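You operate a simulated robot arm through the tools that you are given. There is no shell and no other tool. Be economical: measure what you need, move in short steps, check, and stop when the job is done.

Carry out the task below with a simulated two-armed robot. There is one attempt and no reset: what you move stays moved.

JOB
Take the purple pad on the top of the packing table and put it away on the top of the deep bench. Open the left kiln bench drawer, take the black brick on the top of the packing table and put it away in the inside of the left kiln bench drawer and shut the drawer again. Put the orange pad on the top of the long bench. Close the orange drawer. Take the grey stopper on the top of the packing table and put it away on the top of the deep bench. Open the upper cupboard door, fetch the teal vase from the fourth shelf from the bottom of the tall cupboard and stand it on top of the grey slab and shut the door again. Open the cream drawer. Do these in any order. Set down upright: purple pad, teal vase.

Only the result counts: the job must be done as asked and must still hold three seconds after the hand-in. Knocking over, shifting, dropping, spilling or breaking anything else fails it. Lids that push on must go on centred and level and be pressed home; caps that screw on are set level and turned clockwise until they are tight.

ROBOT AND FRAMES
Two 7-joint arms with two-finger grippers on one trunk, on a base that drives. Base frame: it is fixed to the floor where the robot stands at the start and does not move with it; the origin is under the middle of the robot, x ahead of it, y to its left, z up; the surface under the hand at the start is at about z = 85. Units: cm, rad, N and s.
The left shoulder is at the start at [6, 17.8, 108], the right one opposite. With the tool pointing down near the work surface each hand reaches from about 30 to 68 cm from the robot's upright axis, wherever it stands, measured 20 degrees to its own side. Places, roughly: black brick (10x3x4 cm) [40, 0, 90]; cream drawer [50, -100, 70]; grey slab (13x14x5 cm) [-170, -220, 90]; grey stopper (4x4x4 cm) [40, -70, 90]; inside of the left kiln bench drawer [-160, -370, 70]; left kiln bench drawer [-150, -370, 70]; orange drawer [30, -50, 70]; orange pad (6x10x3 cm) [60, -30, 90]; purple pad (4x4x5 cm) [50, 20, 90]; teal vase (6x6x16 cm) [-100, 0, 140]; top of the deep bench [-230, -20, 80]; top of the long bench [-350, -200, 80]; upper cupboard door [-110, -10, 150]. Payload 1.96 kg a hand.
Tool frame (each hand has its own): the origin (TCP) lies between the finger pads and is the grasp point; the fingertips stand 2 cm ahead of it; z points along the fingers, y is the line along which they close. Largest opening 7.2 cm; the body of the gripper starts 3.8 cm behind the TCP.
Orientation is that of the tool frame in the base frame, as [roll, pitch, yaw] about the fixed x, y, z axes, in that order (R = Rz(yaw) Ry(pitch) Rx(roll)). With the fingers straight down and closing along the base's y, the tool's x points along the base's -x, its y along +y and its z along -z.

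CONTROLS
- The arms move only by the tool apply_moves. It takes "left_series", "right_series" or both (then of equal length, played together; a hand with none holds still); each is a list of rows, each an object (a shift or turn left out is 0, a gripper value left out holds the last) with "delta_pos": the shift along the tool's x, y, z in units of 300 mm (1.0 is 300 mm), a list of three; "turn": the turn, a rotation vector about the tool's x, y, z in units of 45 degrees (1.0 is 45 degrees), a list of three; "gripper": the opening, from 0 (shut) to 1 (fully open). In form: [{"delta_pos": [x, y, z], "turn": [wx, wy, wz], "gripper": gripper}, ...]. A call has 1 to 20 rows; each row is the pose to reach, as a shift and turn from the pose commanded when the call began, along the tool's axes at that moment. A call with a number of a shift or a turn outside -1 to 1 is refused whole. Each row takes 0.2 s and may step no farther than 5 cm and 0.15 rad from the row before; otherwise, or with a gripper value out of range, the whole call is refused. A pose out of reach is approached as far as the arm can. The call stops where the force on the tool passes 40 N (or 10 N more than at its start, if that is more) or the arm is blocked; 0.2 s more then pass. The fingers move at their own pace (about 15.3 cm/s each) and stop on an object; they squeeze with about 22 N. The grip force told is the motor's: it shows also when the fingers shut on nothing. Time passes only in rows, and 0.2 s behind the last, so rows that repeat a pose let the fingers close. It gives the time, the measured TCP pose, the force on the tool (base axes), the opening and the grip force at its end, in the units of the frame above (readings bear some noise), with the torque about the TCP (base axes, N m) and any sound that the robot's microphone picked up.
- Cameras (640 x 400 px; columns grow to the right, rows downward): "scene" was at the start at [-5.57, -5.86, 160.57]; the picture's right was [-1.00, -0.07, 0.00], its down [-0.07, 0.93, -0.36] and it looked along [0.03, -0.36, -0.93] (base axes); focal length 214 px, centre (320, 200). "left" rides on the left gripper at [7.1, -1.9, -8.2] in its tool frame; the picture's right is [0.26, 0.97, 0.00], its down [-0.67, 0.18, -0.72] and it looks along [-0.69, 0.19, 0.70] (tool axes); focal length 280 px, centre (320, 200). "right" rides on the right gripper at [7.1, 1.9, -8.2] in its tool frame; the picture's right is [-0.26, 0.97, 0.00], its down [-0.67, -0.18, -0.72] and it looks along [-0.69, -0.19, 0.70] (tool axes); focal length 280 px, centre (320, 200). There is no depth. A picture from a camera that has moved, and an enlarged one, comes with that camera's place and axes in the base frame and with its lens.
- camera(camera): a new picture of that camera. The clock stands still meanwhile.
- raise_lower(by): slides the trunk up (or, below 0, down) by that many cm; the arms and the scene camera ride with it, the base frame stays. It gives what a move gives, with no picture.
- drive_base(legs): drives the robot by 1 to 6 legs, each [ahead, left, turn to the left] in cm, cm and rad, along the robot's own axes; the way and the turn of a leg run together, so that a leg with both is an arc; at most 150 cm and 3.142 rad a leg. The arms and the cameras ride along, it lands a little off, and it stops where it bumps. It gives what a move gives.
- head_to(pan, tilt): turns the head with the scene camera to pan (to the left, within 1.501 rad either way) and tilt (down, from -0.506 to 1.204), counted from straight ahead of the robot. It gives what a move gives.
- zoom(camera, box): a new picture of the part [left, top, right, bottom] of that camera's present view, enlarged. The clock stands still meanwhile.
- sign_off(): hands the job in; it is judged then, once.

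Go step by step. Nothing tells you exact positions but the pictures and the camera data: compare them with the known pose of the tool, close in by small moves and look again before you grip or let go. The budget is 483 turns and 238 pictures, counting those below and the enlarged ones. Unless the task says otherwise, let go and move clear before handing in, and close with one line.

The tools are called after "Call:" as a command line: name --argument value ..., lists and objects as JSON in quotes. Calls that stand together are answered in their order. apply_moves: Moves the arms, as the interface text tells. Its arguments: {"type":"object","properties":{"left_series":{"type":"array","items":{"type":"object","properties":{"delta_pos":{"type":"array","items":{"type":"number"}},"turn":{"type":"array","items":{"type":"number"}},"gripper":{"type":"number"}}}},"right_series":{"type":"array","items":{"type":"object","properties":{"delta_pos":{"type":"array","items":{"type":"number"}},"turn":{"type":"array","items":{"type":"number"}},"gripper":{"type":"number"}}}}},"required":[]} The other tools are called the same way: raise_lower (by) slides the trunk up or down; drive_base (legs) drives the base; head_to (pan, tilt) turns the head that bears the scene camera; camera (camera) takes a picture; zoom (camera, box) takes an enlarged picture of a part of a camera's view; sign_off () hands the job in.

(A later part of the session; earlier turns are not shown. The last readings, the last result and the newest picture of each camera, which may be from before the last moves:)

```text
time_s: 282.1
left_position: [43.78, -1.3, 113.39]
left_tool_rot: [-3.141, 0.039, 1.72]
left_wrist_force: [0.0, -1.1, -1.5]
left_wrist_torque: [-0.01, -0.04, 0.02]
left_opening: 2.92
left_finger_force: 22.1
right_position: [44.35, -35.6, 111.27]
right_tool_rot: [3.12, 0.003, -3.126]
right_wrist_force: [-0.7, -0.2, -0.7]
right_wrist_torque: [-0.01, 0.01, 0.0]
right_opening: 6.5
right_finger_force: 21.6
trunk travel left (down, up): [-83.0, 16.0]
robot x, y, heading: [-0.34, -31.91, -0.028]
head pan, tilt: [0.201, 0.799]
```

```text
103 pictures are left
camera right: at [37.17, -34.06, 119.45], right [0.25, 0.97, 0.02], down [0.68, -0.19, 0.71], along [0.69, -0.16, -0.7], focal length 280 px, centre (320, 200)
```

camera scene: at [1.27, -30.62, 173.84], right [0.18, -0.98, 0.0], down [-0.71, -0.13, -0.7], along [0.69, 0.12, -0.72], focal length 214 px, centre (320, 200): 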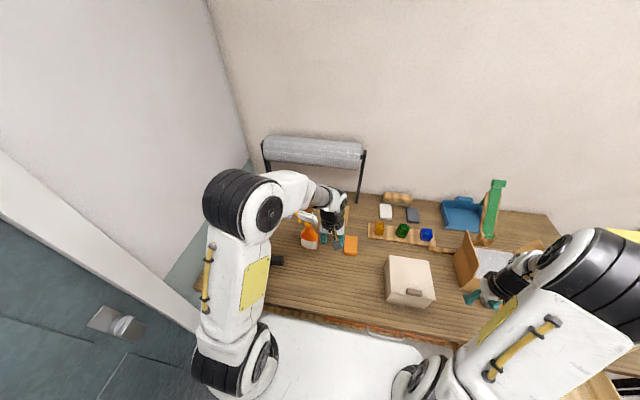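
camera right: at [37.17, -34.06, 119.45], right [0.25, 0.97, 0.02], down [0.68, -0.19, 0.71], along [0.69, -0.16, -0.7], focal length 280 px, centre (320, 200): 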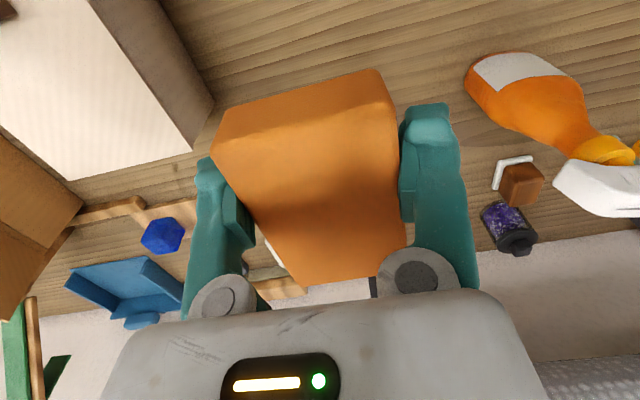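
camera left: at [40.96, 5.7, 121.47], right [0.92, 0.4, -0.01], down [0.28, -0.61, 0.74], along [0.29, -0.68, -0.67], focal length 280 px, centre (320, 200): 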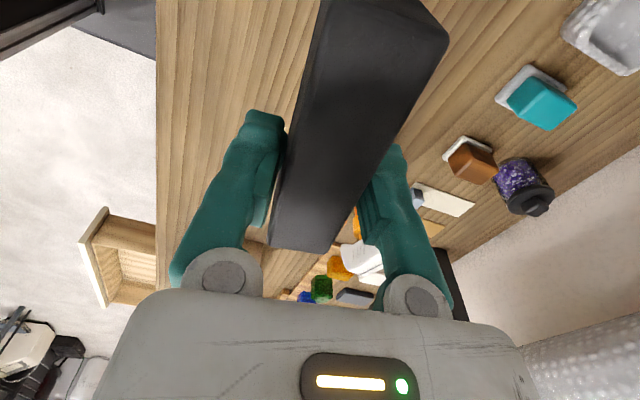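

Call:
apply_moves --right_series '[{"delta_pos": [0.05, -0.13, 0]}, {"delta_pos": [0.1, -0.26, 0]}, {"delta_pos": [0.15, -0.4, 0]}, {"delta_pos": [0.2, -0.54, 0]}, {"delta_pos": [0.2, -0.67, 0]}]'

Call:
drive_base --legs '[[-50, 0, 0], [-5, -75, 0], [0, 0, 1.57], [0, 0, 1.57]]'

Call:
head_to --pan 0 --tilt 0.4

Call:
camera --camera "scene"

```text
time_s: 283.3
left_position: [43.94, -1.34, 113.51]
left_tool_rot: [-3.139, 0.036, 1.718]
left_wrist_force: [0.4, 0.1, -2.0]
left_wrist_torque: [-0.02, -0.01, -0.01]
left_opening: 2.91
left_finger_force: 22.1
right_position: [38.72, -55.63, 110.45]
right_tool_rot: [3.119, -0.001, -3.126]
right_wrist_force: [0.3, -0.2, -0.3]
right_wrist_torque: [0.0, 0.04, -0.01]
right_opening: 6.51
right_finger_force: 22.0
trunk travel left (down, up): [-83.0, 16.0]
robot x, y, heading: [-0.39, -31.61, -0.023]
head pan, tilt: [0.201, 0.799]
```

```text
time_s: 297.7
left_position: [-102.83, -138.84, 113.33]
left_tool_rot: [-3.139, 0.038, -1.421]
left_wrist_force: [0.4, 0.5, -2.1]
left_wrist_torque: [0.02, 0.0, 0.0]
left_opening: 2.93
left_finger_force: 22.3
right_position: [-97.89, -84.57, 110.36]
right_tool_rot: [3.12, 0.0, 0.019]
right_wrist_force: [0.2, -0.6, 0.0]
right_wrist_torque: [0.0, -0.03, 0.01]
right_opening: 6.38
right_finger_force: 22.0
trunk travel left (down, up): [-83.0, 16.0]
robot x, y, heading: [-58.67, -108.19, 3.122]
head pan, tilt: [0.201, 0.799]
```

```text
time_s: 298.6
left_position: [-102.81, -138.77, 113.38]
left_tool_rot: [-3.138, 0.037, -1.42]
left_wrist_force: [-0.7, 0.1, -1.8]
left_wrist_torque: [0.02, -0.03, -0.02]
left_opening: 2.9
left_finger_force: 21.5
right_position: [-97.82, -84.57, 110.35]
right_tool_rot: [3.12, 0.001, 0.019]
right_wrist_force: [-0.7, 0.1, 0.1]
right_wrist_torque: [-0.02, -0.01, -0.02]
right_opening: 6.34
right_finger_force: 22.5
trunk travel left (down, up): [-83.0, 16.0]
robot x, y, heading: [-58.42, -108.01, 3.123]
head pan, tilt: [0.0, 0.4]
```

```text
102 pictures are left
camera scene: at [-61.7, -108.27, 177.34], right [0.02, 1.0, 0.0], down [0.39, -0.01, -0.92], along [-0.92, 0.02, -0.39], focal length 214 px, centre (320, 200)
```

scene: 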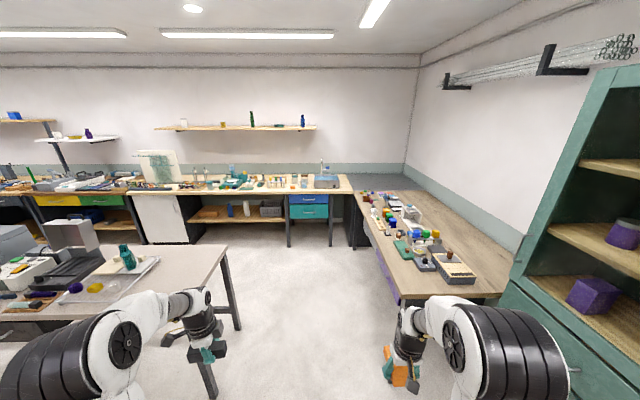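

Call:
zoom --camera "scene" --box '[100, 140, 360, 260]'

Call:
camera --camera "right"

```text
2.46 times, centred on (230, 200) of scene
camera zoom: at [-61.7, -108.27, 177.34], right [0.02, 1.0, 0.0], down [0.39, -0.01, -0.92], along [-0.92, 0.02, -0.39], focal length 528 px, centre (542, 200)
```

zoom: 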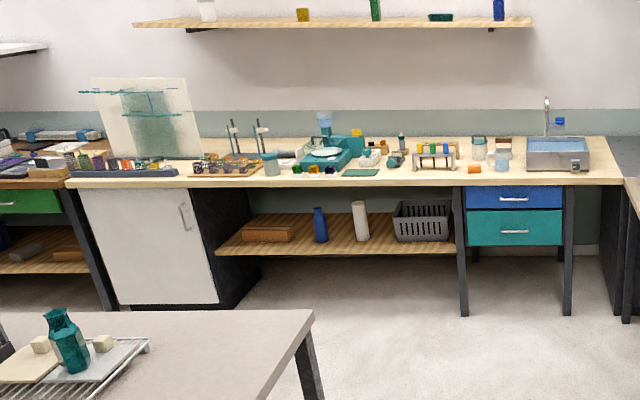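

```text
100 pictures are left
camera right: at [-90.78, -86.29, 118.66], right [-0.24, -0.97, 0.02], down [-0.68, 0.19, 0.71], along [-0.69, 0.16, -0.7], focal length 280 px, centre (320, 200)
```

right: 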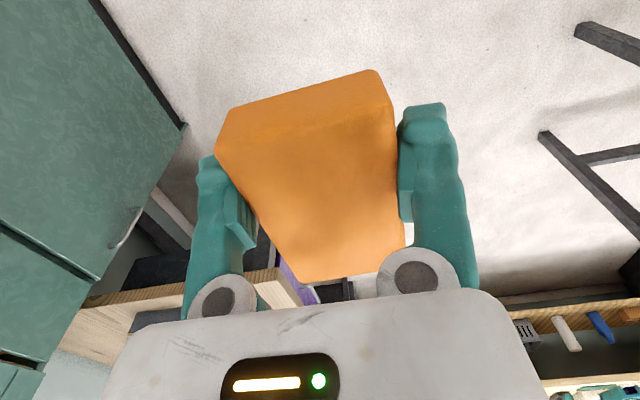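

Call:
drive_base --legs '[[130, 0, 0], [50, 40, 0]]'

Call:
camera --camera "scene"

Call:
camera --camera "right"

```text
time_s: 308.2
left_position: [-283.76, -171.0, 113.37]
left_tool_rot: [-3.137, 0.039, -1.446]
left_wrist_force: [-0.1, -0.3, -2.0]
left_wrist_torque: [0.03, -0.01, -0.01]
left_opening: 2.91
left_finger_force: 21.6
right_position: [-277.56, -116.91, 110.45]
right_tool_rot: [3.118, 0.002, -0.003]
right_wrist_force: [0.9, -0.3, -0.2]
right_wrist_torque: [-0.02, 0.01, 0.02]
right_opening: 6.28
right_finger_force: 21.9
trunk travel left (down, up): [-83.0, 16.0]
robot x, y, heading: [-238.78, -140.67, 3.101]
head pan, tilt: [0.0, 0.4]
```

```text
99 pictures are left
camera scene: at [-241.92, -141.3, 177.35], right [0.04, 1.0, 0.0], down [0.39, -0.02, -0.92], along [-0.92, 0.04, -0.39], focal length 214 px, centre (320, 200)
```

scene: 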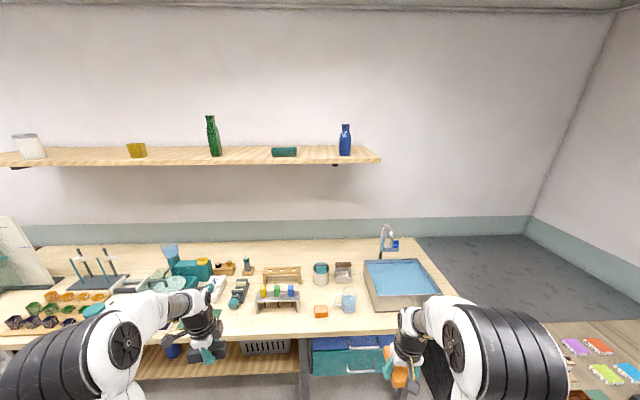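

```text
98 pictures are left
camera right: at [-270.53, -118.7, 118.67], right [-0.27, -0.96, 0.02], down [-0.67, 0.2, 0.71], along [-0.69, 0.17, -0.7], focal length 280 px, centre (320, 200)
```

right: 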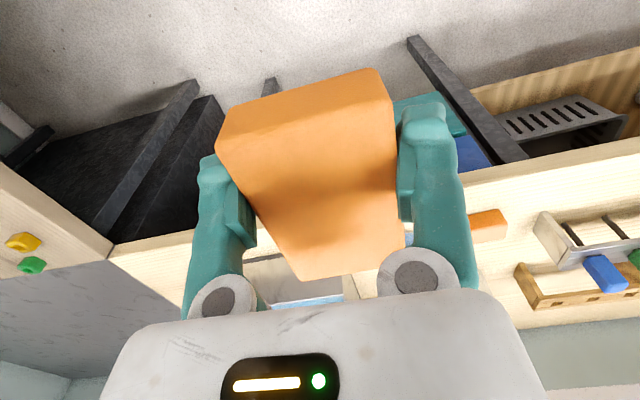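

Call:
drive_base --legs '[[26, 0, 0]]'

Call:
camera --camera "right"

```text
time_s: 310.1
left_position: [-310.66, -170.07, 113.44]
left_tool_rot: [-3.137, 0.036, -1.439]
left_wrist_force: [-0.3, 0.9, -2.1]
left_wrist_torque: [0.02, 0.01, -0.01]
left_opening: 2.9
left_finger_force: 22.2
right_position: [-304.7, -116.03, 110.44]
right_tool_rot: [3.121, 0.0, 0.001]
right_wrist_force: [0.3, 0.5, -0.9]
right_wrist_torque: [-0.01, 0.0, 0.0]
right_opening: 6.25
right_finger_force: 22.0
trunk travel left (down, up): [-83.0, 16.0]
robot x, y, heading: [-265.23, -140.2, 3.103]
head pan, tilt: [0.0, 0.4]
```

```text
97 pictures are left
camera right: at [-297.64, -117.74, 118.69], right [-0.26, -0.96, 0.02], down [-0.67, 0.2, 0.71], along [-0.69, 0.17, -0.7], focal length 280 px, centre (320, 200)
```

right: 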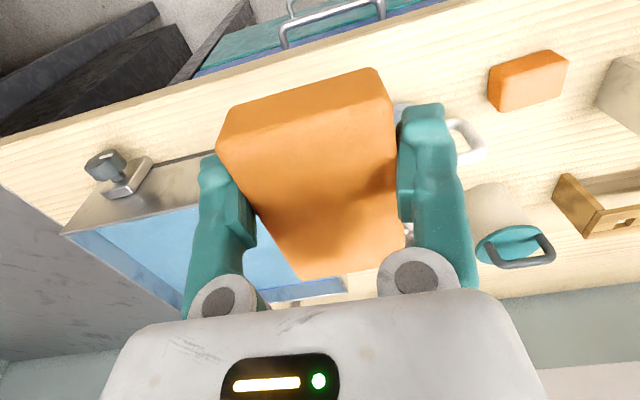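

Call:
apply_moves --right_series '[{"delta_pos": [-0.04, -0.02, 0], "turn": [0, 0, -0.16]}, {"delta_pos": [-0.08, -0.04, 0], "turn": [0, 0, -0.32]}, {"delta_pos": [-0.12, -0.06, 0], "turn": [0, 0, -0.48]}, {"delta_pos": [-0.16, -0.09, 0], "turn": [0, 0, -0.64]}, {"delta_pos": [-0.2, -0.11, 0], "turn": [0, 0, -0.8]}, {"delta_pos": [-0.237, -0.133, 0], "turn": [0, 0, -1]}]'

Call:
apply_moves --right_series '[{"turn": [0, 0, -0.16]}, {"turn": [0, 0, -0.32]}, {"turn": [0, 0, -0.48]}, {"turn": [0, 0, -0.64]}, {"turn": [0, 0, -0.8]}, {"turn": [0, 0, -1]}]'

Call:
camera --camera "right"

Call:
head_to --pan -0.3 --tilt 0.8

Call:
camera --camera "scene"

```text
refused: row 6 steps farther than a row can; nothing moved
```

```text
refused: row 6 steps farther than a row can; nothing moved
```

```text
96 pictures are left
camera right: at [-297.64, -117.74, 118.69], right [-0.26, -0.96, 0.02], down [-0.67, 0.2, 0.71], along [-0.69, 0.17, -0.7], focal length 280 px, centre (320, 200)
```

right: 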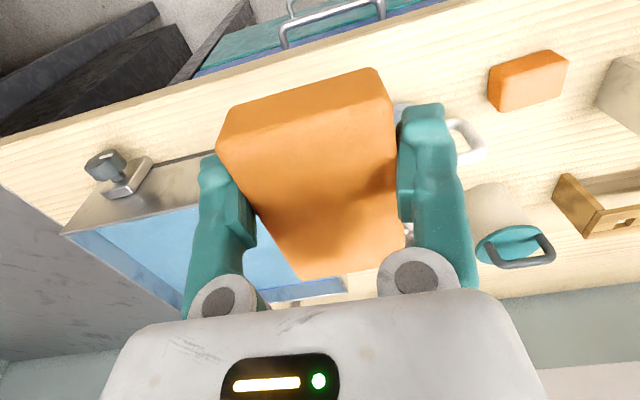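

```text
time_s: 311.0
left_position: [-310.85, -170.05, 113.39]
left_tool_rot: [-3.138, 0.038, -1.439]
left_wrist_force: [-0.6, -0.2, -0.9]
left_wrist_torque: [0.01, 0.01, 0.01]
left_opening: 2.89
left_finger_force: 21.4
right_position: [-304.73, -115.94, 110.31]
right_tool_rot: [3.121, 0.0, 0.0]
right_wrist_force: [1.0, -0.7, -1.0]
right_wrist_torque: [-0.02, 0.0, -0.01]
right_opening: 6.22
right_finger_force: 21.8
trunk travel left (down, up): [-83.0, 16.0]
robot x, y, heading: [-266.16, -140.16, 3.104]
head pan, tilt: [-0.3, 0.799]
```

```text
95 pictures are left
camera scene: at [-267.44, -137.95, 173.85], right [0.33, 0.94, 0.0], down [0.68, -0.24, -0.7], along [-0.66, 0.23, -0.72], focal length 214 px, centre (320, 200)
```

scene: 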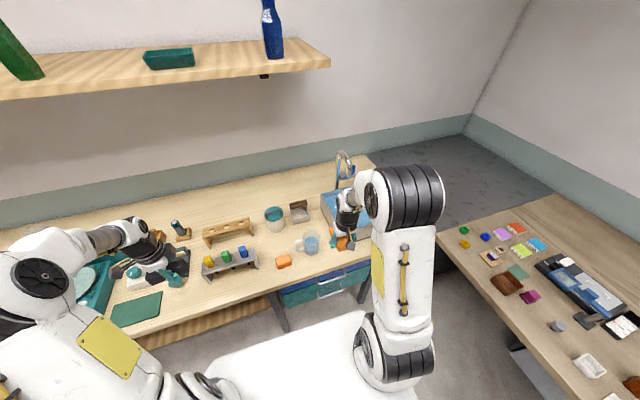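

Call:
apply_moves --right_series '[{"delta_pos": [-0.04, -0.02, 0], "turn": [0, 0, -0.15]}, {"delta_pos": [-0.08, -0.04, 0], "turn": [0, 0, -0.3]}, {"delta_pos": [-0.12, -0.06, 0], "turn": [0, 0, -0.45]}, {"delta_pos": [-0.16, -0.09, 0], "turn": [0, 0, -0.6]}, {"delta_pos": [-0.2, -0.11, 0], "turn": [0, 0, -0.75]}, {"delta_pos": [-0.22, -0.12, 0], "turn": [0, 0, -0.87]}, {"delta_pos": [-0.237, -0.133, 0], "turn": [0, 0, -1]}]'

Call:
apply_moves --right_series '[{"turn": [0, 0, -0.15]}, {"turn": [0, 0, -0.3]}, {"turn": [0, 0, -0.45]}, {"turn": [0, 0, -0.6]}, {"turn": [0, 0, -0.75]}, {"turn": [0, 0, -0.87]}, {"turn": [0, 0, -1]}]'

Call:
camera --camera "right"

```text
time_s: 312.6
left_position: [-310.79, -170.09, 113.42]
left_tool_rot: [-3.138, 0.039, -1.441]
left_wrist_force: [-0.4, -0.5, -2.0]
left_wrist_torque: [0.03, 0.03, 0.0]
left_opening: 2.91
left_finger_force: 22.1
right_position: [-311.92, -111.78, 110.21]
right_tool_rot: [3.125, 0.015, 0.789]
right_wrist_force: [-0.5, -0.5, -0.6]
right_wrist_torque: [0.02, 0.02, 0.01]
right_opening: 6.23
right_finger_force: 22.3
trunk travel left (down, up): [-83.0, 16.0]
robot x, y, heading: [-265.67, -139.88, 3.104]
head pan, tilt: [-0.3, 0.799]
```

```text
time_s: 314.2
left_position: [-310.9, -169.97, 113.45]
left_tool_rot: [-3.138, 0.038, -1.44]
left_wrist_force: [-0.5, 0.0, -1.8]
left_wrist_torque: [0.01, 0.04, 0.01]
left_opening: 2.9
left_finger_force: 21.9
right_position: [-311.85, -111.94, 110.35]
right_tool_rot: [3.141, 0.022, 1.574]
right_wrist_force: [-0.4, -0.6, -0.4]
right_wrist_torque: [-0.01, 0.0, -0.03]
right_opening: 6.22
right_finger_force: 21.8
trunk travel left (down, up): [-83.0, 16.0]
robot x, y, heading: [-265.97, -139.57, 3.102]
head pan, tilt: [-0.3, 0.799]
```

```text
94 pictures are left
camera right: at [-309.97, -104.73, 118.43], right [0.97, -0.26, 0.01], down [-0.18, -0.66, 0.73], along [-0.19, -0.71, -0.68], focal length 280 px, centre (320, 200)
```

right: 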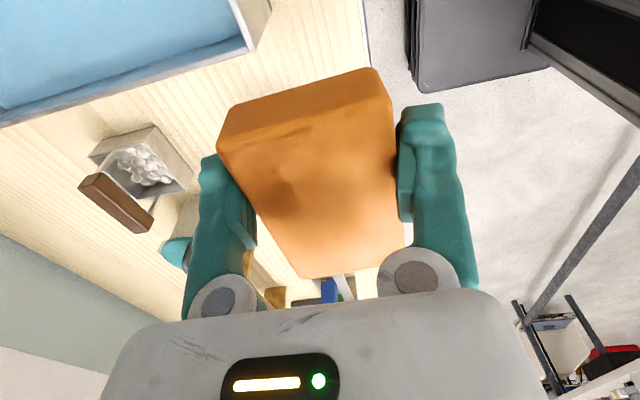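

Call:
apply_moves --right_series '[{"delta_pos": [-0.133, 0, 0]}, {"delta_pos": [-0.133, 0, 0.15]}, {"delta_pos": [-0.133, 0, 0.3]}, {"delta_pos": [-0.133, 0, 0.45]}, {"delta_pos": [-0.133, 0, 0.6]}, {"delta_pos": [-0.133, 0, 0.7]}]'

Call:
camera --camera "right"

Call:
zoom --camera "scene" --box '[240, 170, 420, 300]'

```text
time_s: 315.6
left_position: [-310.86, -169.98, 113.41]
left_tool_rot: [-3.139, 0.04, -1.439]
left_wrist_force: [0.2, -0.6, -1.6]
left_wrist_torque: [0.06, -0.01, 0.03]
left_opening: 2.9
left_finger_force: 21.4
right_position: [-312.06, -116.48, 89.55]
right_tool_rot: [-3.141, 0.021, 1.57]
right_wrist_force: [-0.1, -0.2, 0.2]
right_wrist_torque: [0.01, 0.01, 0.0]
right_opening: 6.2
right_finger_force: 22.1
trunk travel left (down, up): [-83.0, 16.0]
robot x, y, heading: [-265.71, -140.33, 3.105]
head pan, tilt: [-0.3, 0.799]
```

```text
93 pictures are left
camera right: at [-310.16, -109.31, 97.58], right [0.96, -0.26, 0.01], down [-0.18, -0.66, 0.73], along [-0.19, -0.71, -0.68], focal length 280 px, centre (320, 200)
```

right: 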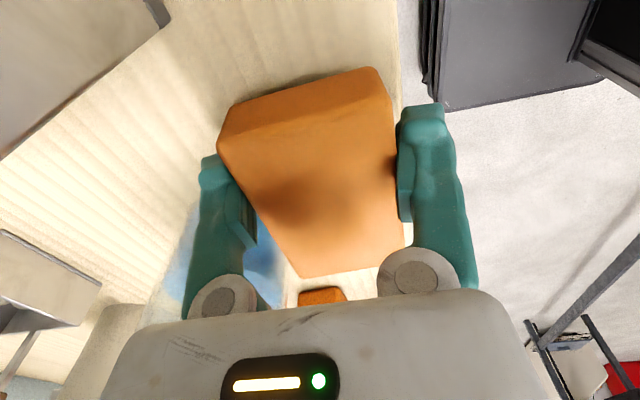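

```text
3.08 times, centred on (330, 235) of scene
camera zoom: at [-267.46, -137.92, 173.85], right [0.33, 0.94, 0.0], down [0.68, -0.24, -0.7], along [-0.66, 0.23, -0.72], focal length 660 px, centre (289, 92)
```

zoom: 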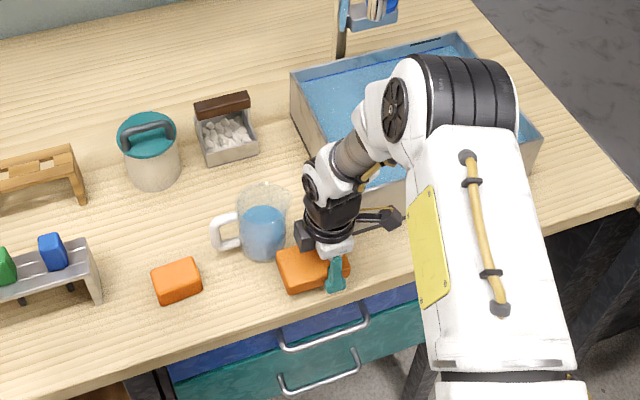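

Call:
apply_moves --right_series '[{"delta_pos": [0.05, 0.006, 0]}, {"delta_pos": [0.1, 0.012, 0]}, {"delta_pos": [0.1, 0.012, 0.05]}, {"delta_pos": [0.1, 0.012, 0.08]}, {"delta_pos": [0.1, 0.012, 0.1]}, {"delta_pos": [0.1, 0.012, 0.115]}]'

Call:
zoom --camera "scene" --box '[270, 190, 390, 290]'

```text
time_s: 316.8
left_position: [-310.41, -170.2, 113.73]
left_tool_rot: [-3.141, 0.04, -1.441]
left_wrist_force: [0.0, -0.3, -1.9]
left_wrist_torque: [0.02, 0.0, -0.02]
left_opening: 2.9
left_finger_force: 21.8
right_position: [-311.78, -113.46, 87.29]
right_tool_rot: [-3.126, 0.017, 1.571]
right_wrist_force: [11.0, -4.3, 32.3]
right_wrist_torque: [0.3, -0.01, -0.09]
right_opening: 6.33
right_finger_force: 21.9
trunk travel left (down, up): [-83.0, 16.0]
robot x, y, heading: [-266.0, -139.99, 3.101]
head pan, tilt: [-0.3, 0.799]
stopped in row 5 (right hand): the force on the tool passed its limit at 42 N (the readings are from after the stop); the commanded pose is now the measured one
```

```text
4.00 times, centred on (330, 240) of scene
camera zoom: at [-266.79, -138.23, 173.9], right [0.33, 0.94, 0.0], down [0.67, -0.24, -0.7], along [-0.66, 0.23, -0.71], focal length 858 px, centre (280, 40)
```

zoom: 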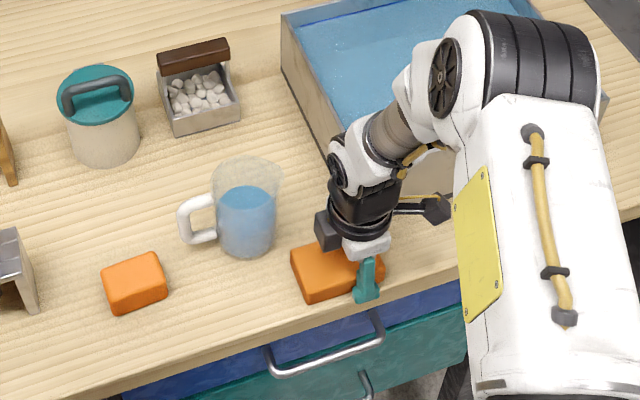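

Call:
apply_moves --right_series '[{"delta_pos": [0, 0, -0.008]}, {"delta_pos": [0, 0, -0.008], "gripper": 1}, {"delta_pos": [0, 0, -0.008], "gripper": 1}, {"delta_pos": [0, 0, -0.05]}, {"delta_pos": [0, 0, -0.15]}, {"delta_pos": [0, 0, -0.3]}, {"delta_pos": [0, 0, -0.45]}, {"delta_pos": [0, 0, -0.6]}, {"delta_pos": [0, 0, -0.75]}]'

Call:
zoom --camera "scene" --box '[270, 190, 390, 290]'

Call:
camera --camera "right"

```text
time_s: 318.8
left_position: [-310.75, -170.0, 113.41]
left_tool_rot: [-3.138, 0.038, -1.44]
left_wrist_force: [-0.1, -0.4, -2.1]
left_wrist_torque: [0.04, 0.01, -0.01]
left_opening: 2.91
left_finger_force: 22.1
right_position: [-311.61, -112.5, 109.26]
right_tool_rot: [-3.13, 0.019, 1.57]
right_wrist_force: [-1.1, 0.8, 0.1]
right_wrist_torque: [0.02, -0.03, -0.02]
right_opening: 7.17
right_finger_force: 0.1
trunk travel left (down, up): [-83.0, 16.0]
robot x, y, heading: [-266.06, -140.08, 3.103]
head pan, tilt: [-0.3, 0.799]
```

```text
4.00 times, centred on (330, 240) of scene
camera zoom: at [-267.29, -138.0, 173.84], right [0.33, 0.94, 0.0], down [0.68, -0.24, -0.7], along [-0.66, 0.23, -0.72], focal length 858 px, centre (280, 40)
```

zoom: 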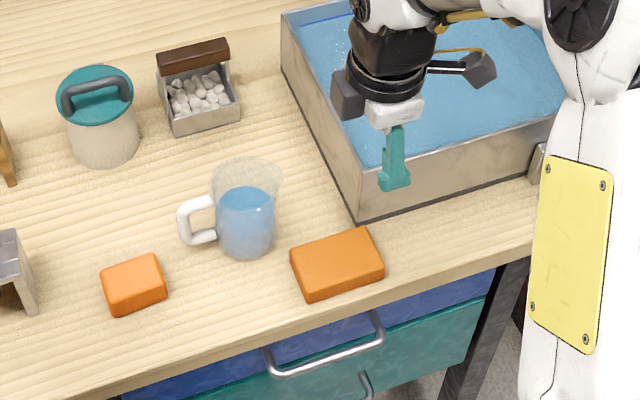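

```text
89 pictures are left
camera right: at [-309.69, -105.41, 117.35], right [0.97, -0.26, -0.01], down [-0.17, -0.66, 0.73], along [-0.2, -0.7, -0.68], focal length 280 px, centre (320, 200)
```

right: 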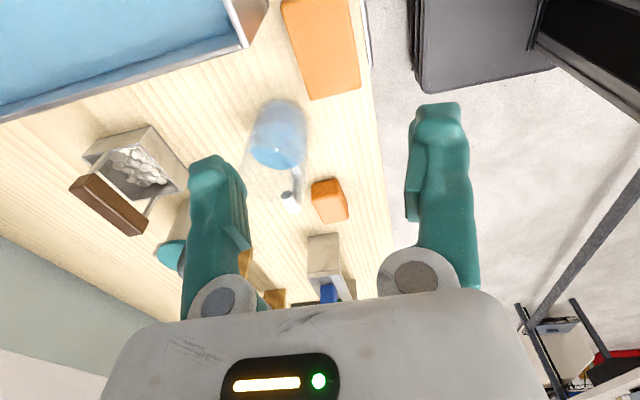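

Call:
drive_base --legs '[[-40, 0, 0.035], [0, -25, 0], [-145, 0, 0]]'

Call:
drive_base --legs '[[0, 120, 0]]'

Call:
head_to --pan 0.8 --tilt 0.6

Call:
camera --camera "scene"

```text
time_s: 329.6
left_position: [-123.73, -148.74, 113.45]
left_tool_rot: [-3.138, 0.038, -1.443]
left_wrist_force: [-0.1, 1.1, -1.4]
left_wrist_torque: [0.03, -0.02, -0.03]
left_opening: 2.9
left_finger_force: 21.8
right_position: [-124.7, -91.3, 109.22]
right_tool_rot: [-3.13, 0.019, 1.567]
right_wrist_force: [-0.1, 0.2, -0.4]
right_wrist_torque: [0.01, 0.02, 0.02]
right_opening: 7.21
right_finger_force: 0.1
trunk travel left (down, up): [-83.0, 16.0]
robot x, y, heading: [-78.52, -119.04, 3.101]
head pan, tilt: [-0.3, 0.799]
```

```text
time_s: 335.7
left_position: [-130.57, -267.55, 113.49]
left_tool_rot: [-3.139, 0.04, -1.461]
left_wrist_force: [0.2, 0.7, -2.3]
left_wrist_torque: [0.05, 0.01, -0.01]
left_opening: 2.9
left_finger_force: 22.8
right_position: [-130.18, -209.84, 109.17]
right_tool_rot: [-3.128, 0.02, 1.548]
right_wrist_force: [0.8, 0.1, 1.0]
right_wrist_torque: [0.03, -0.02, 0.03]
right_opening: 7.19
right_finger_force: 0.2
trunk travel left (down, up): [-83.0, 16.0]
robot x, y, heading: [-85.04, -238.41, 3.081]
head pan, tilt: [-0.3, 0.799]
```

```text
time_s: 337.0
left_position: [-130.53, -267.44, 113.49]
left_tool_rot: [-3.138, 0.039, -1.46]
left_wrist_force: [-0.9, 0.0, -1.0]
left_wrist_torque: [0.03, 0.01, -0.04]
left_opening: 2.93
left_finger_force: 21.8
right_position: [-130.16, -210.01, 109.24]
right_tool_rot: [-3.129, 0.019, 1.549]
right_wrist_force: [-0.2, 0.5, -0.6]
right_wrist_torque: [-0.03, 0.0, -0.01]
right_opening: 7.2
right_finger_force: 0.1
trunk travel left (down, up): [-83.0, 16.0]
robot x, y, heading: [-84.52, -238.58, 3.08]
head pan, tilt: [0.799, 0.6]
```

```text
88 pictures are left
camera scene: at [-85.43, -245.11, 175.53], right [-0.67, 0.74, 0.0], down [0.42, 0.38, -0.82], along [-0.61, -0.55, -0.57], focal length 214 px, centre (320, 200)
```

scene: 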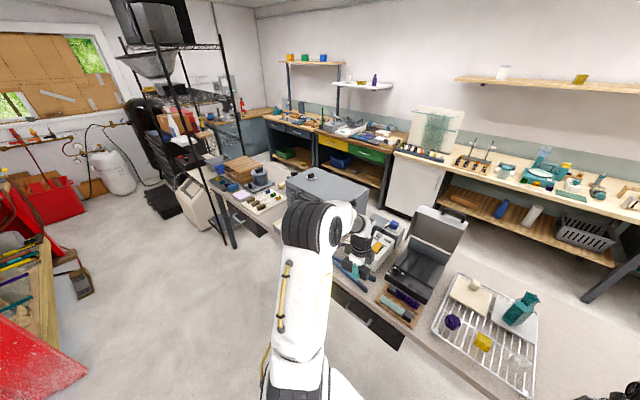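

Call:
drive_base --legs '[[0, 85, 0.06]]'

Call:
head_to --pan 0.2 --tilt 0.9

Call:
camera --camera "scene"

Call:
camera --camera "right"

```text
time_s: 341.5
left_position: [-129.72, -355.76, 113.44]
left_tool_rot: [-3.139, 0.039, -1.379]
left_wrist_force: [-1.1, 0.0, -1.2]
left_wrist_torque: [-0.01, -0.01, 0.01]
left_opening: 2.92
left_finger_force: 21.9
right_position: [-133.96, -298.41, 109.13]
right_tool_rot: [-3.13, 0.02, 1.63]
right_wrist_force: [0.2, -0.7, 1.2]
right_wrist_torque: [0.03, 0.0, -0.01]
right_opening: 7.2
right_finger_force: 0.1
trunk travel left (down, up): [-83.0, 16.0]
robot x, y, heading: [-86.6, -323.22, -3.123]
head pan, tilt: [0.799, 0.6]
```

```text
time_s: 342.5
left_position: [-129.69, -355.78, 113.4]
left_tool_rot: [-3.139, 0.039, -1.379]
left_wrist_force: [0.9, 1.1, -1.1]
left_wrist_torque: [0.05, 0.02, 0.0]
left_opening: 2.91
left_finger_force: 21.9
right_position: [-133.95, -298.26, 109.09]
right_tool_rot: [-3.13, 0.019, 1.631]
right_wrist_force: [-0.5, 0.9, 0.2]
right_wrist_torque: [-0.02, 0.01, 0.01]
right_opening: 7.22
right_finger_force: 0.0
trunk travel left (down, up): [-83.0, 16.0]
robot x, y, heading: [-86.66, -323.47, -3.121]
head pan, tilt: [0.201, 0.901]
```

```text
87 pictures are left
camera scene: at [-87.88, -324.9, 173.05], right [-0.22, 0.98, 0.0], down [0.76, 0.17, -0.62], along [-0.61, -0.14, -0.78], focal length 214 px, centre (320, 200)
```

scene: 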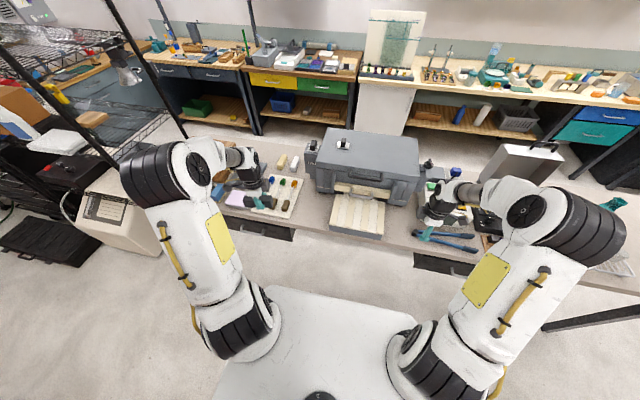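

```text
86 pictures are left
camera right: at [-132.53, -291.04, 117.25], right [0.98, -0.2, -0.01], down [-0.13, -0.67, 0.73], along [-0.15, -0.71, -0.68], focal length 280 px, centre (320, 200)
```

right: 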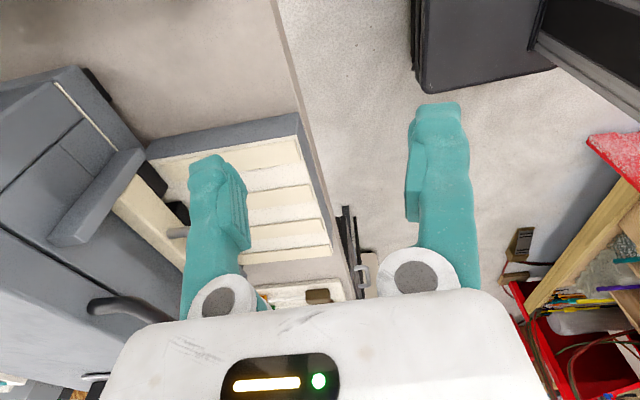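

Call:
apply_moves --left_series '[{"delta_pos": [0, -0.08, -0.1]}, {"delta_pos": [0, -0.16, -0.2]}, {"delta_pos": [0, -0.24, -0.3]}, {"delta_pos": [0, -0.32, -0.4]}]'

Call:
drive_base --legs '[[0, 62, 0]]'

Call:
head_to --pan -0.3 --tilt 0.95

Call:
camera --camera "scene"

```text
time_s: 343.5
left_position: [-119.86, -354.2, 121.37]
left_tool_rot: [3.139, 0.036, -1.381]
left_wrist_force: [0.4, 1.2, -1.7]
left_wrist_torque: [0.02, 0.01, 0.02]
left_opening: 2.91
left_finger_force: 21.8
left hand out of reach, approached as far as the arm can: row 3, 4
right_position: [-133.97, -298.24, 109.17]
right_tool_rot: [-3.129, 0.019, 1.629]
right_wrist_force: [-0.7, -0.1, -0.5]
right_wrist_torque: [-0.02, 0.01, -0.01]
right_opening: 7.22
right_finger_force: 0.1
trunk travel left (down, up): [-83.0, 16.0]
robot x, y, heading: [-86.15, -323.33, -3.119]
head pan, tilt: [0.201, 0.901]
```

```text
time_s: 347.0
left_position: [-118.24, -416.46, 121.3]
left_tool_rot: [3.14, 0.036, -1.371]
left_wrist_force: [0.0, 0.4, -1.8]
left_wrist_torque: [0.03, 0.0, 0.02]
left_opening: 2.93
left_finger_force: 21.9
right_position: [-132.7, -360.71, 109.17]
right_tool_rot: [-3.13, 0.018, 1.638]
right_wrist_force: [-0.2, -0.6, -0.3]
right_wrist_torque: [0.0, -0.02, 0.03]
right_opening: 7.21
right_finger_force: 0.1
trunk travel left (down, up): [-83.0, 16.0]
robot x, y, heading: [-85.04, -385.34, -3.117]
head pan, tilt: [0.201, 0.901]
```

```text
time_s: 347.9
left_position: [-118.23, -416.65, 121.41]
left_tool_rot: [3.139, 0.037, -1.373]
left_wrist_force: [1.4, -0.8, -0.9]
left_wrist_torque: [0.02, 0.01, -0.02]
left_opening: 2.91
left_finger_force: 21.8
right_position: [-132.64, -360.83, 109.22]
right_tool_rot: [-3.13, 0.018, 1.638]
right_wrist_force: [0.4, -0.2, 1.0]
right_wrist_torque: [-0.02, 0.02, 0.02]
right_opening: 7.21
right_finger_force: 0.0
trunk travel left (down, up): [-83.0, 16.0]
robot x, y, heading: [-84.89, -384.85, -3.115]
head pan, tilt: [-0.3, 0.949]
```

```text
85 pictures are left
camera scene: at [-85.94, -383.34, 172.69], right [0.27, 0.96, 0.0], down [0.78, -0.22, -0.58], along [-0.56, 0.16, -0.81], focal length 214 px, centre (320, 200)
```

scene: 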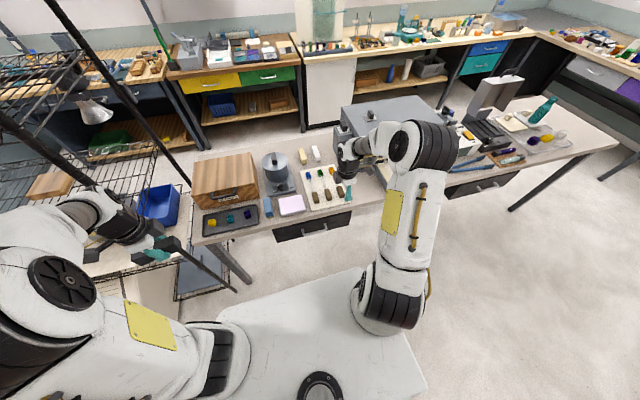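

Call:
zoom --camera "scene" --box '[180, 130, 400, 290]'

```text
2.50 times, centred on (290, 210) of scene
camera zoom: at [-85.94, -383.34, 172.69], right [0.27, 0.96, 0.0], down [0.78, -0.22, -0.58], along [-0.56, 0.16, -0.81], focal length 536 px, centre (395, 175)
```

zoom: 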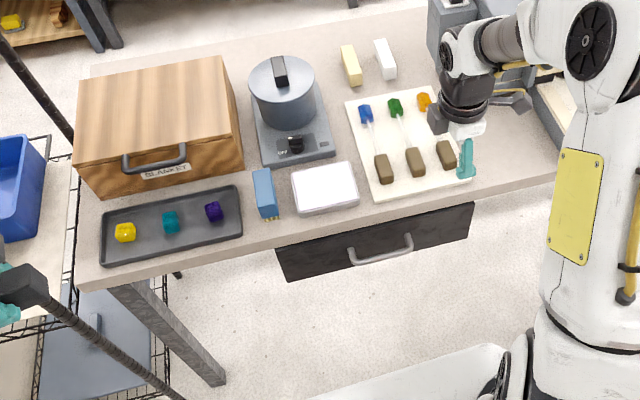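

Call:
apply_moves --left_series '[{"delta_pos": [-0.14, -0.027, 0]}, {"delta_pos": [-0.28, -0.055, 0]}, {"delta_pos": [-0.42, -0.08, 0.03]}, {"delta_pos": [-0.56, -0.11, 0.06]}, {"delta_pos": [-0.687, -0.137, 0.1]}]'

Call:
raise_lower --by -12

Call:
camera --camera "scene"

```text
time_s: 349.1
left_position: [-117.92, -395.55, 119.05]
left_tool_rot: [-3.141, 0.036, -1.371]
left_wrist_force: [0.7, 0.2, -1.6]
left_wrist_torque: [0.05, -0.01, -0.01]
left_opening: 2.91
left_finger_force: 22.2
right_position: [-132.65, -360.67, 109.14]
right_tool_rot: [-3.131, 0.02, 1.639]
right_wrist_force: [-0.4, -0.5, -0.4]
right_wrist_torque: [0.03, 0.02, -0.01]
right_opening: 7.21
right_finger_force: 0.1
trunk travel left (down, up): [-83.0, 16.0]
robot x, y, heading: [-84.98, -385.22, -3.115]
head pan, tilt: [-0.3, 0.949]
```

```text
time_s: 350.6
left_position: [-117.79, -395.73, 107.01]
left_tool_rot: [3.139, 0.037, -1.371]
left_wrist_force: [-0.1, -0.5, -1.6]
left_wrist_torque: [0.02, 0.02, 0.0]
left_opening: 2.9
left_finger_force: 22.1
right_position: [-132.65, -360.81, 97.11]
right_tool_rot: [-3.129, 0.019, 1.64]
right_wrist_force: [-0.5, 0.1, 0.1]
right_wrist_torque: [-0.02, 0.01, 0.03]
right_opening: 7.2
right_finger_force: 0.0
trunk travel left (down, up): [-71.0, 28.0]
robot x, y, heading: [-85.1, -385.45, -3.111]
head pan, tilt: [-0.3, 0.949]
```

```text
83 pictures are left
camera scene: at [-85.92, -383.33, 160.69], right [0.27, 0.96, 0.0], down [0.78, -0.22, -0.58], along [-0.56, 0.16, -0.81], focal length 214 px, centre (320, 200)
```

scene: 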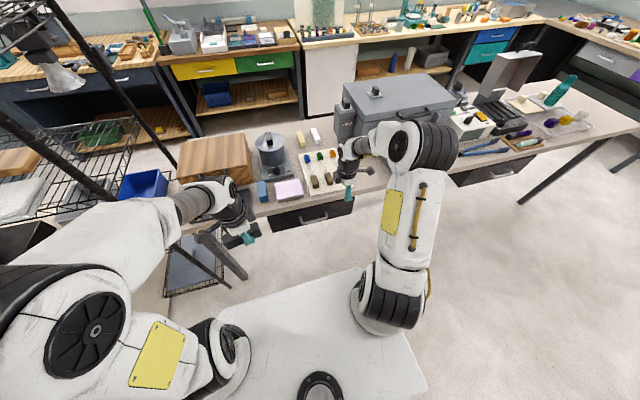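

Call:
head_to --pan 1.5 --tilt 1.0

Call:
camera --camera "scene"

Call:
head_to --pan -1.5 --tilt 1.0

Call:
camera --camera "scene"

```text
time_s: 352.4
left_position: [-117.94, -395.65, 106.97]
left_tool_rot: [3.14, 0.035, -1.372]
left_wrist_force: [-0.2, -0.4, -1.8]
left_wrist_torque: [0.05, 0.01, 0.02]
left_opening: 2.89
left_finger_force: 21.7
right_position: [-132.66, -360.72, 97.28]
right_tool_rot: [-3.131, 0.019, 1.639]
right_wrist_force: [0.4, 0.2, -0.1]
right_wrist_torque: [0.05, -0.01, 0.0]
right_opening: 7.19
right_finger_force: 0.0
trunk travel left (down, up): [-71.0, 28.0]
robot x, y, heading: [-84.65, -384.93, -3.11]
head pan, tilt: [1.499, 1.0]
```

```text
82 pictures are left
camera scene: at [-79.23, -392.24, 160.33], right [-1.0, 0.04, 0.0], down [0.04, 0.84, -0.54], along [-0.02, -0.54, -0.84], focal length 214 px, centre (320, 200)
```

scene: 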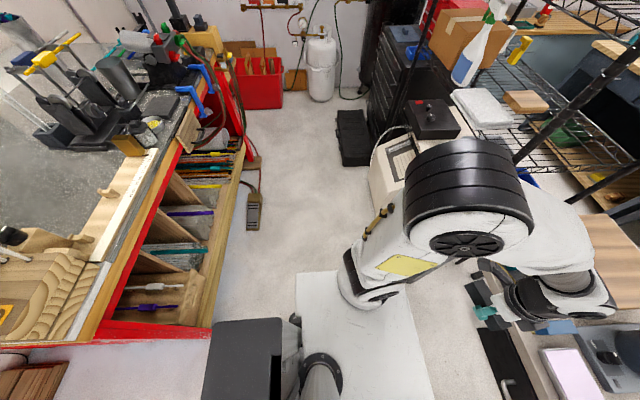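

```text
time_s: 355.1
left_position: [-117.86, -395.73, 107.07]
left_tool_rot: [3.139, 0.037, -1.373]
left_wrist_force: [-0.1, 0.7, -1.3]
left_wrist_torque: [0.02, -0.03, -0.01]
left_opening: 2.88
left_finger_force: 22.3
right_position: [-132.82, -360.7, 97.22]
right_tool_rot: [-3.13, 0.02, 1.639]
right_wrist_force: [-0.5, 0.9, 0.2]
right_wrist_torque: [0.01, 0.0, -0.04]
right_opening: 7.2
right_finger_force: 0.0
trunk travel left (down, up): [-71.0, 28.0]
robot x, y, heading: [-84.97, -385.1, -3.116]
head pan, tilt: [-1.499, 1.0]
```

```text
81 pictures are left
camera scene: at [-79.63, -378.35, 160.33], right [0.99, 0.1, 0.0], down [0.09, -0.84, -0.54], along [-0.05, 0.54, -0.84], focal length 214 px, centre (320, 200)
```

scene: 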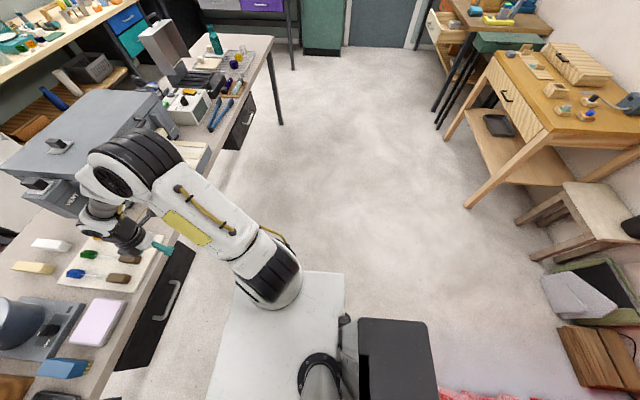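

Call:
apply_moves --right_series '[{"delta_pos": [-0.055, 0.04, 0], "turn": [0.15, 0, 0]}, {"delta_pos": [-0.11, 0.08, 0], "turn": [0.3, 0, 0]}, {"delta_pos": [-0.165, 0.12, 0], "turn": [0.45, 0, 0]}, {"delta_pos": [-0.22, 0.16, 0], "turn": [0.6, 0, 0]}, {"delta_pos": [-0.275, 0.2, 0], "turn": [0.75, 0, 0]}, {"delta_pos": [-0.33, 0.24, 0], "turn": [0.88, 0, 0]}, {"delta_pos": [-0.383, 0.268, 0], "turn": [1, 0, 0]}]'

Call:
head_to --pan -0.3 --tilt 0.95

Call:
camera --camera "right"

Call:
camera --camera "scene"

```text
time_s: 356.6
left_position: [-117.97, -395.76, 107.04]
left_tool_rot: [-3.14, 0.038, -1.373]
left_wrist_force: [0.2, 0.5, -2.2]
left_wrist_torque: [0.04, -0.06, -0.02]
left_opening: 2.89
left_finger_force: 22.1
right_position: [-127.15, -372.28, 96.27]
right_tool_rot: [-2.341, 0.017, 1.637]
right_wrist_force: [0.5, 0.7, 0.1]
right_wrist_torque: [-0.01, 0.01, 0.0]
right_opening: 7.2
right_finger_force: 0.0
right hand out of reach, approached as far as the arm can: row 6, 7
trunk travel left (down, up): [-71.0, 28.0]
robot x, y, heading: [-84.81, -385.04, -3.112]
head pan, tilt: [-1.499, 1.0]
```

```text
time_s: 358.1
left_position: [-117.9, -395.74, 107.1]
left_tool_rot: [3.141, 0.036, -1.372]
left_wrist_force: [1.3, 0.2, -2.3]
left_wrist_torque: [0.05, 0.01, -0.01]
left_opening: 2.91
left_finger_force: 21.9
right_position: [-127.23, -372.11, 96.36]
right_tool_rot: [-2.347, 0.019, 1.638]
right_wrist_force: [-0.1, -0.2, 0.5]
right_wrist_torque: [-0.01, 0.0, 0.02]
right_opening: 7.2
right_finger_force: 0.1
trunk travel left (down, up): [-71.0, 28.0]
robot x, y, heading: [-85.09, -385.29, -3.113]
head pan, tilt: [-0.3, 0.949]
```

```text
80 pictures are left
camera right: at [-120.55, -364.64, 100.53], right [0.69, -0.23, -0.68], down [0.43, -0.64, 0.64], along [-0.58, -0.74, -0.34], focal length 280 px, centre (320, 200)
```

right: 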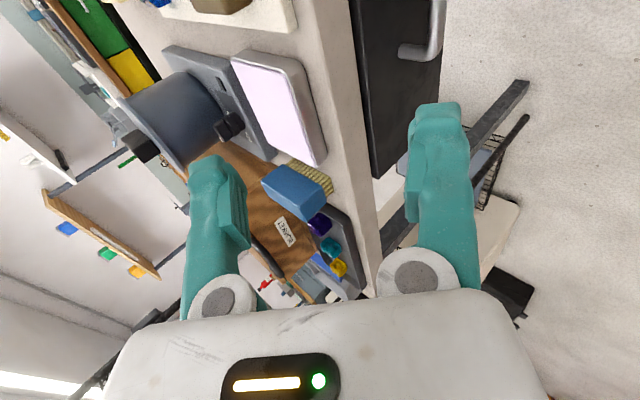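

```text
79 pictures are left
camera scene: at [-85.93, -383.33, 160.69], right [0.27, 0.96, 0.0], down [0.78, -0.22, -0.58], along [-0.56, 0.16, -0.81], focal length 214 px, centre (320, 200)
```

scene: 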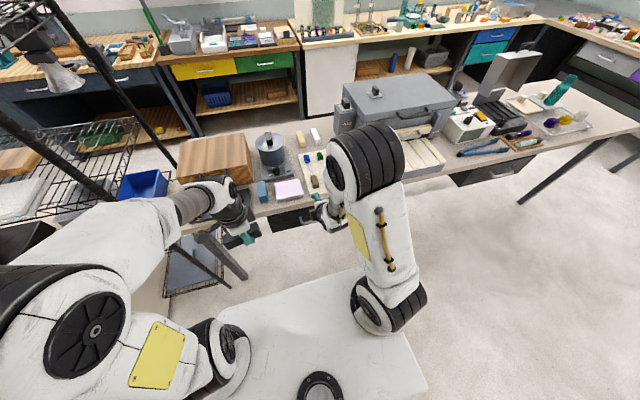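

Call:
apply_moves --right_series '[{"delta_pos": [0.005, 0.1, 0.09]}, {"delta_pos": [0.01, 0.2, 0.185]}, {"delta_pos": [0.015, 0.3, 0.28]}, {"delta_pos": [0.02, 0.4, 0.375]}, {"delta_pos": [0.027, 0.47, 0.44]}]'

Call:
camera --camera "right"

```text
time_s: 359.2
left_position: [-117.99, -395.74, 107.01]
left_tool_rot: [3.14, 0.037, -1.372]
left_wrist_force: [0.5, -0.3, -1.3]
left_wrist_torque: [0.0, 0.0, -0.01]
left_opening: 2.92
left_finger_force: 21.7
right_position: [-127.11, -371.75, 77.02]
right_tool_rot: [-2.345, 0.018, 1.637]
right_wrist_force: [0.3, 0.9, 0.2]
right_wrist_torque: [-0.02, 0.01, 0.01]
right_opening: 7.17
right_finger_force: 0.1
trunk travel left (down, up): [-71.0, 28.0]
robot x, y, heading: [-84.71, -384.87, -3.115]
head pan, tilt: [-0.3, 0.949]
```

```text
78 pictures are left
camera right: at [-120.45, -364.26, 81.31], right [0.69, -0.23, -0.69], down [0.43, -0.64, 0.64], along [-0.58, -0.74, -0.34], focal length 280 px, centre (320, 200)
```

right: 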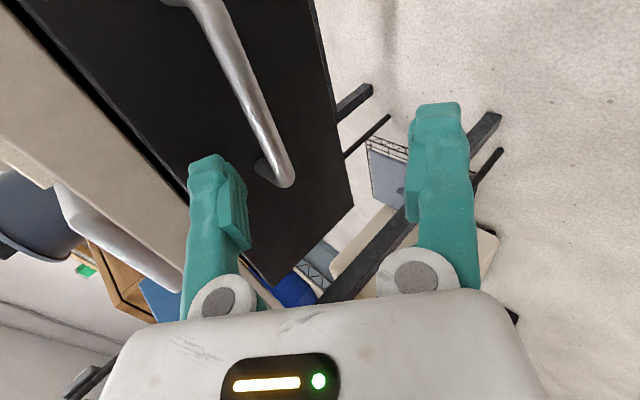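

Call:
apply_moves --right_series '[{"delta_pos": [0, -0.07, -0.023], "gripper": 0.58}, {"delta_pos": [0, -0.141, -0.046]}, {"delta_pos": [0, -0.141, 0.05]}, {"delta_pos": [0, -0.141, 0.12]}, {"delta_pos": [0, -0.141, 0.187]}]'

Call:
camera --camera "right"

```text
time_s: 360.4
left_position: [-117.83, -395.6, 107.13]
left_tool_rot: [3.141, 0.037, -1.371]
left_wrist_force: [0.0, 0.2, -1.7]
left_wrist_torque: [0.07, 0.02, -0.05]
left_opening: 2.92
left_finger_force: 22.7
right_position: [-133.91, -372.23, 76.02]
right_tool_rot: [-2.344, 0.02, 1.638]
right_wrist_force: [-0.4, 0.2, 0.4]
right_wrist_torque: [0.03, 0.02, 0.0]
right_opening: 4.2
right_finger_force: 0.1
trunk travel left (down, up): [-71.0, 28.0]
robot x, y, heading: [-84.77, -385.07, -3.108]
head pan, tilt: [-0.3, 0.949]
```

```text
77 pictures are left
camera right: at [-127.24, -364.6, 80.32], right [0.69, -0.23, -0.69], down [0.43, -0.64, 0.64], along [-0.58, -0.74, -0.34], focal length 280 px, centre (320, 200)
```

right: 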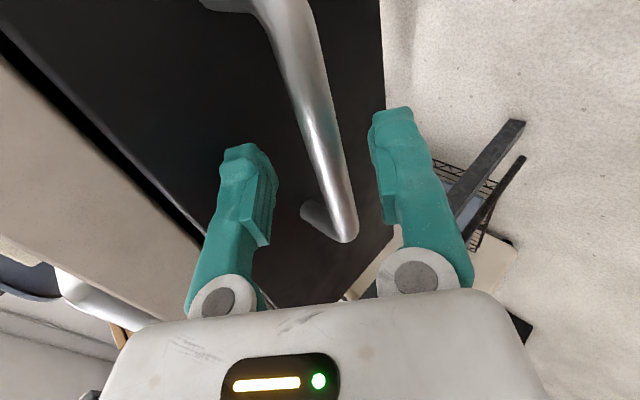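

Call:
apply_moves --right_series '[{"delta_pos": [0, 0, 0.025]}, {"delta_pos": [0, 0, 0.025], "gripper": 0}, {"delta_pos": [0, 0, 0.025], "gripper": 0}, {"delta_pos": [0, 0, 0.025], "gripper": 0}]'

Call:
camera --camera "right"

```text
time_s: 361.4
left_position: [-118.08, -395.65, 106.93]
left_tool_rot: [-3.14, 0.037, -1.373]
left_wrist_force: [-0.2, 0.1, -1.9]
left_wrist_torque: [-0.01, -0.01, -0.04]
left_opening: 2.9
left_finger_force: 22.2
right_position: [-134.38, -372.17, 75.19]
right_tool_rot: [-2.353, 0.018, 1.638]
right_wrist_force: [3.8, -4.2, -32.0]
right_wrist_torque: [-0.03, -0.14, -0.44]
right_opening: 0.73
right_finger_force: 35.8
trunk travel left (down, up): [-71.0, 28.0]
robot x, y, heading: [-84.99, -385.16, -3.111]
head pan, tilt: [-0.3, 0.949]
```

```text
76 pictures are left
camera right: at [-127.76, -364.71, 79.49], right [0.7, -0.23, -0.68], down [0.42, -0.64, 0.65], along [-0.58, -0.74, -0.35], focal length 280 px, centre (320, 200)
```

right: 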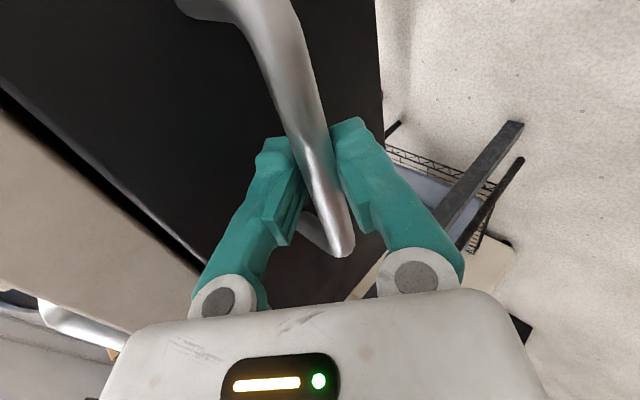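

Call:
apply_moves --right_series '[{"delta_pos": [0, 0.035, -0.036]}, {"delta_pos": [0, 0.07, -0.072]}, {"delta_pos": [0, 0.117, -0.12]}, {"delta_pos": [0, 0.164, -0.168]}, {"delta_pos": [0, 0.21, -0.215]}, {"delta_pos": [0, 0.257, -0.263]}]'

Call:
camera --camera "right"

```text
time_s: 362.5
left_position: [-117.91, -395.68, 106.96]
left_tool_rot: [3.141, 0.035, -1.371]
left_wrist_force: [0.7, -0.8, -1.0]
left_wrist_torque: [0.01, 0.01, 0.03]
left_opening: 2.91
left_finger_force: 22.5
right_position: [-127.56, -372.27, 75.15]
right_tool_rot: [-2.352, 0.025, 1.643]
right_wrist_force: [2.2, -6.9, -25.9]
right_wrist_torque: [0.48, -0.05, -0.91]
right_opening: 0.74
right_finger_force: 35.2
trunk travel left (down, up): [-71.0, 28.0]
robot x, y, heading: [-84.9, -385.24, -3.11]
head pan, tilt: [-0.3, 0.949]
stopped in row 5 (right hand): the force on the tool passed its limit at 45 N (the readings are from after the stop); the commanded pose is now the measured one
```

```text
75 pictures are left
camera right: at [-120.96, -364.63, 79.46], right [0.7, -0.23, -0.68], down [0.43, -0.63, 0.65], along [-0.57, -0.74, -0.34], focal length 280 px, centre (320, 200)
```

right: 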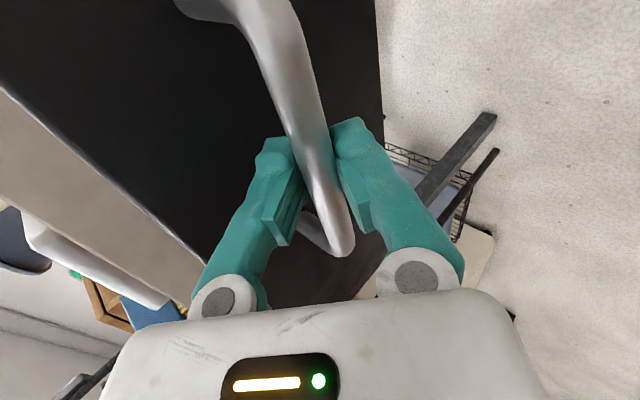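

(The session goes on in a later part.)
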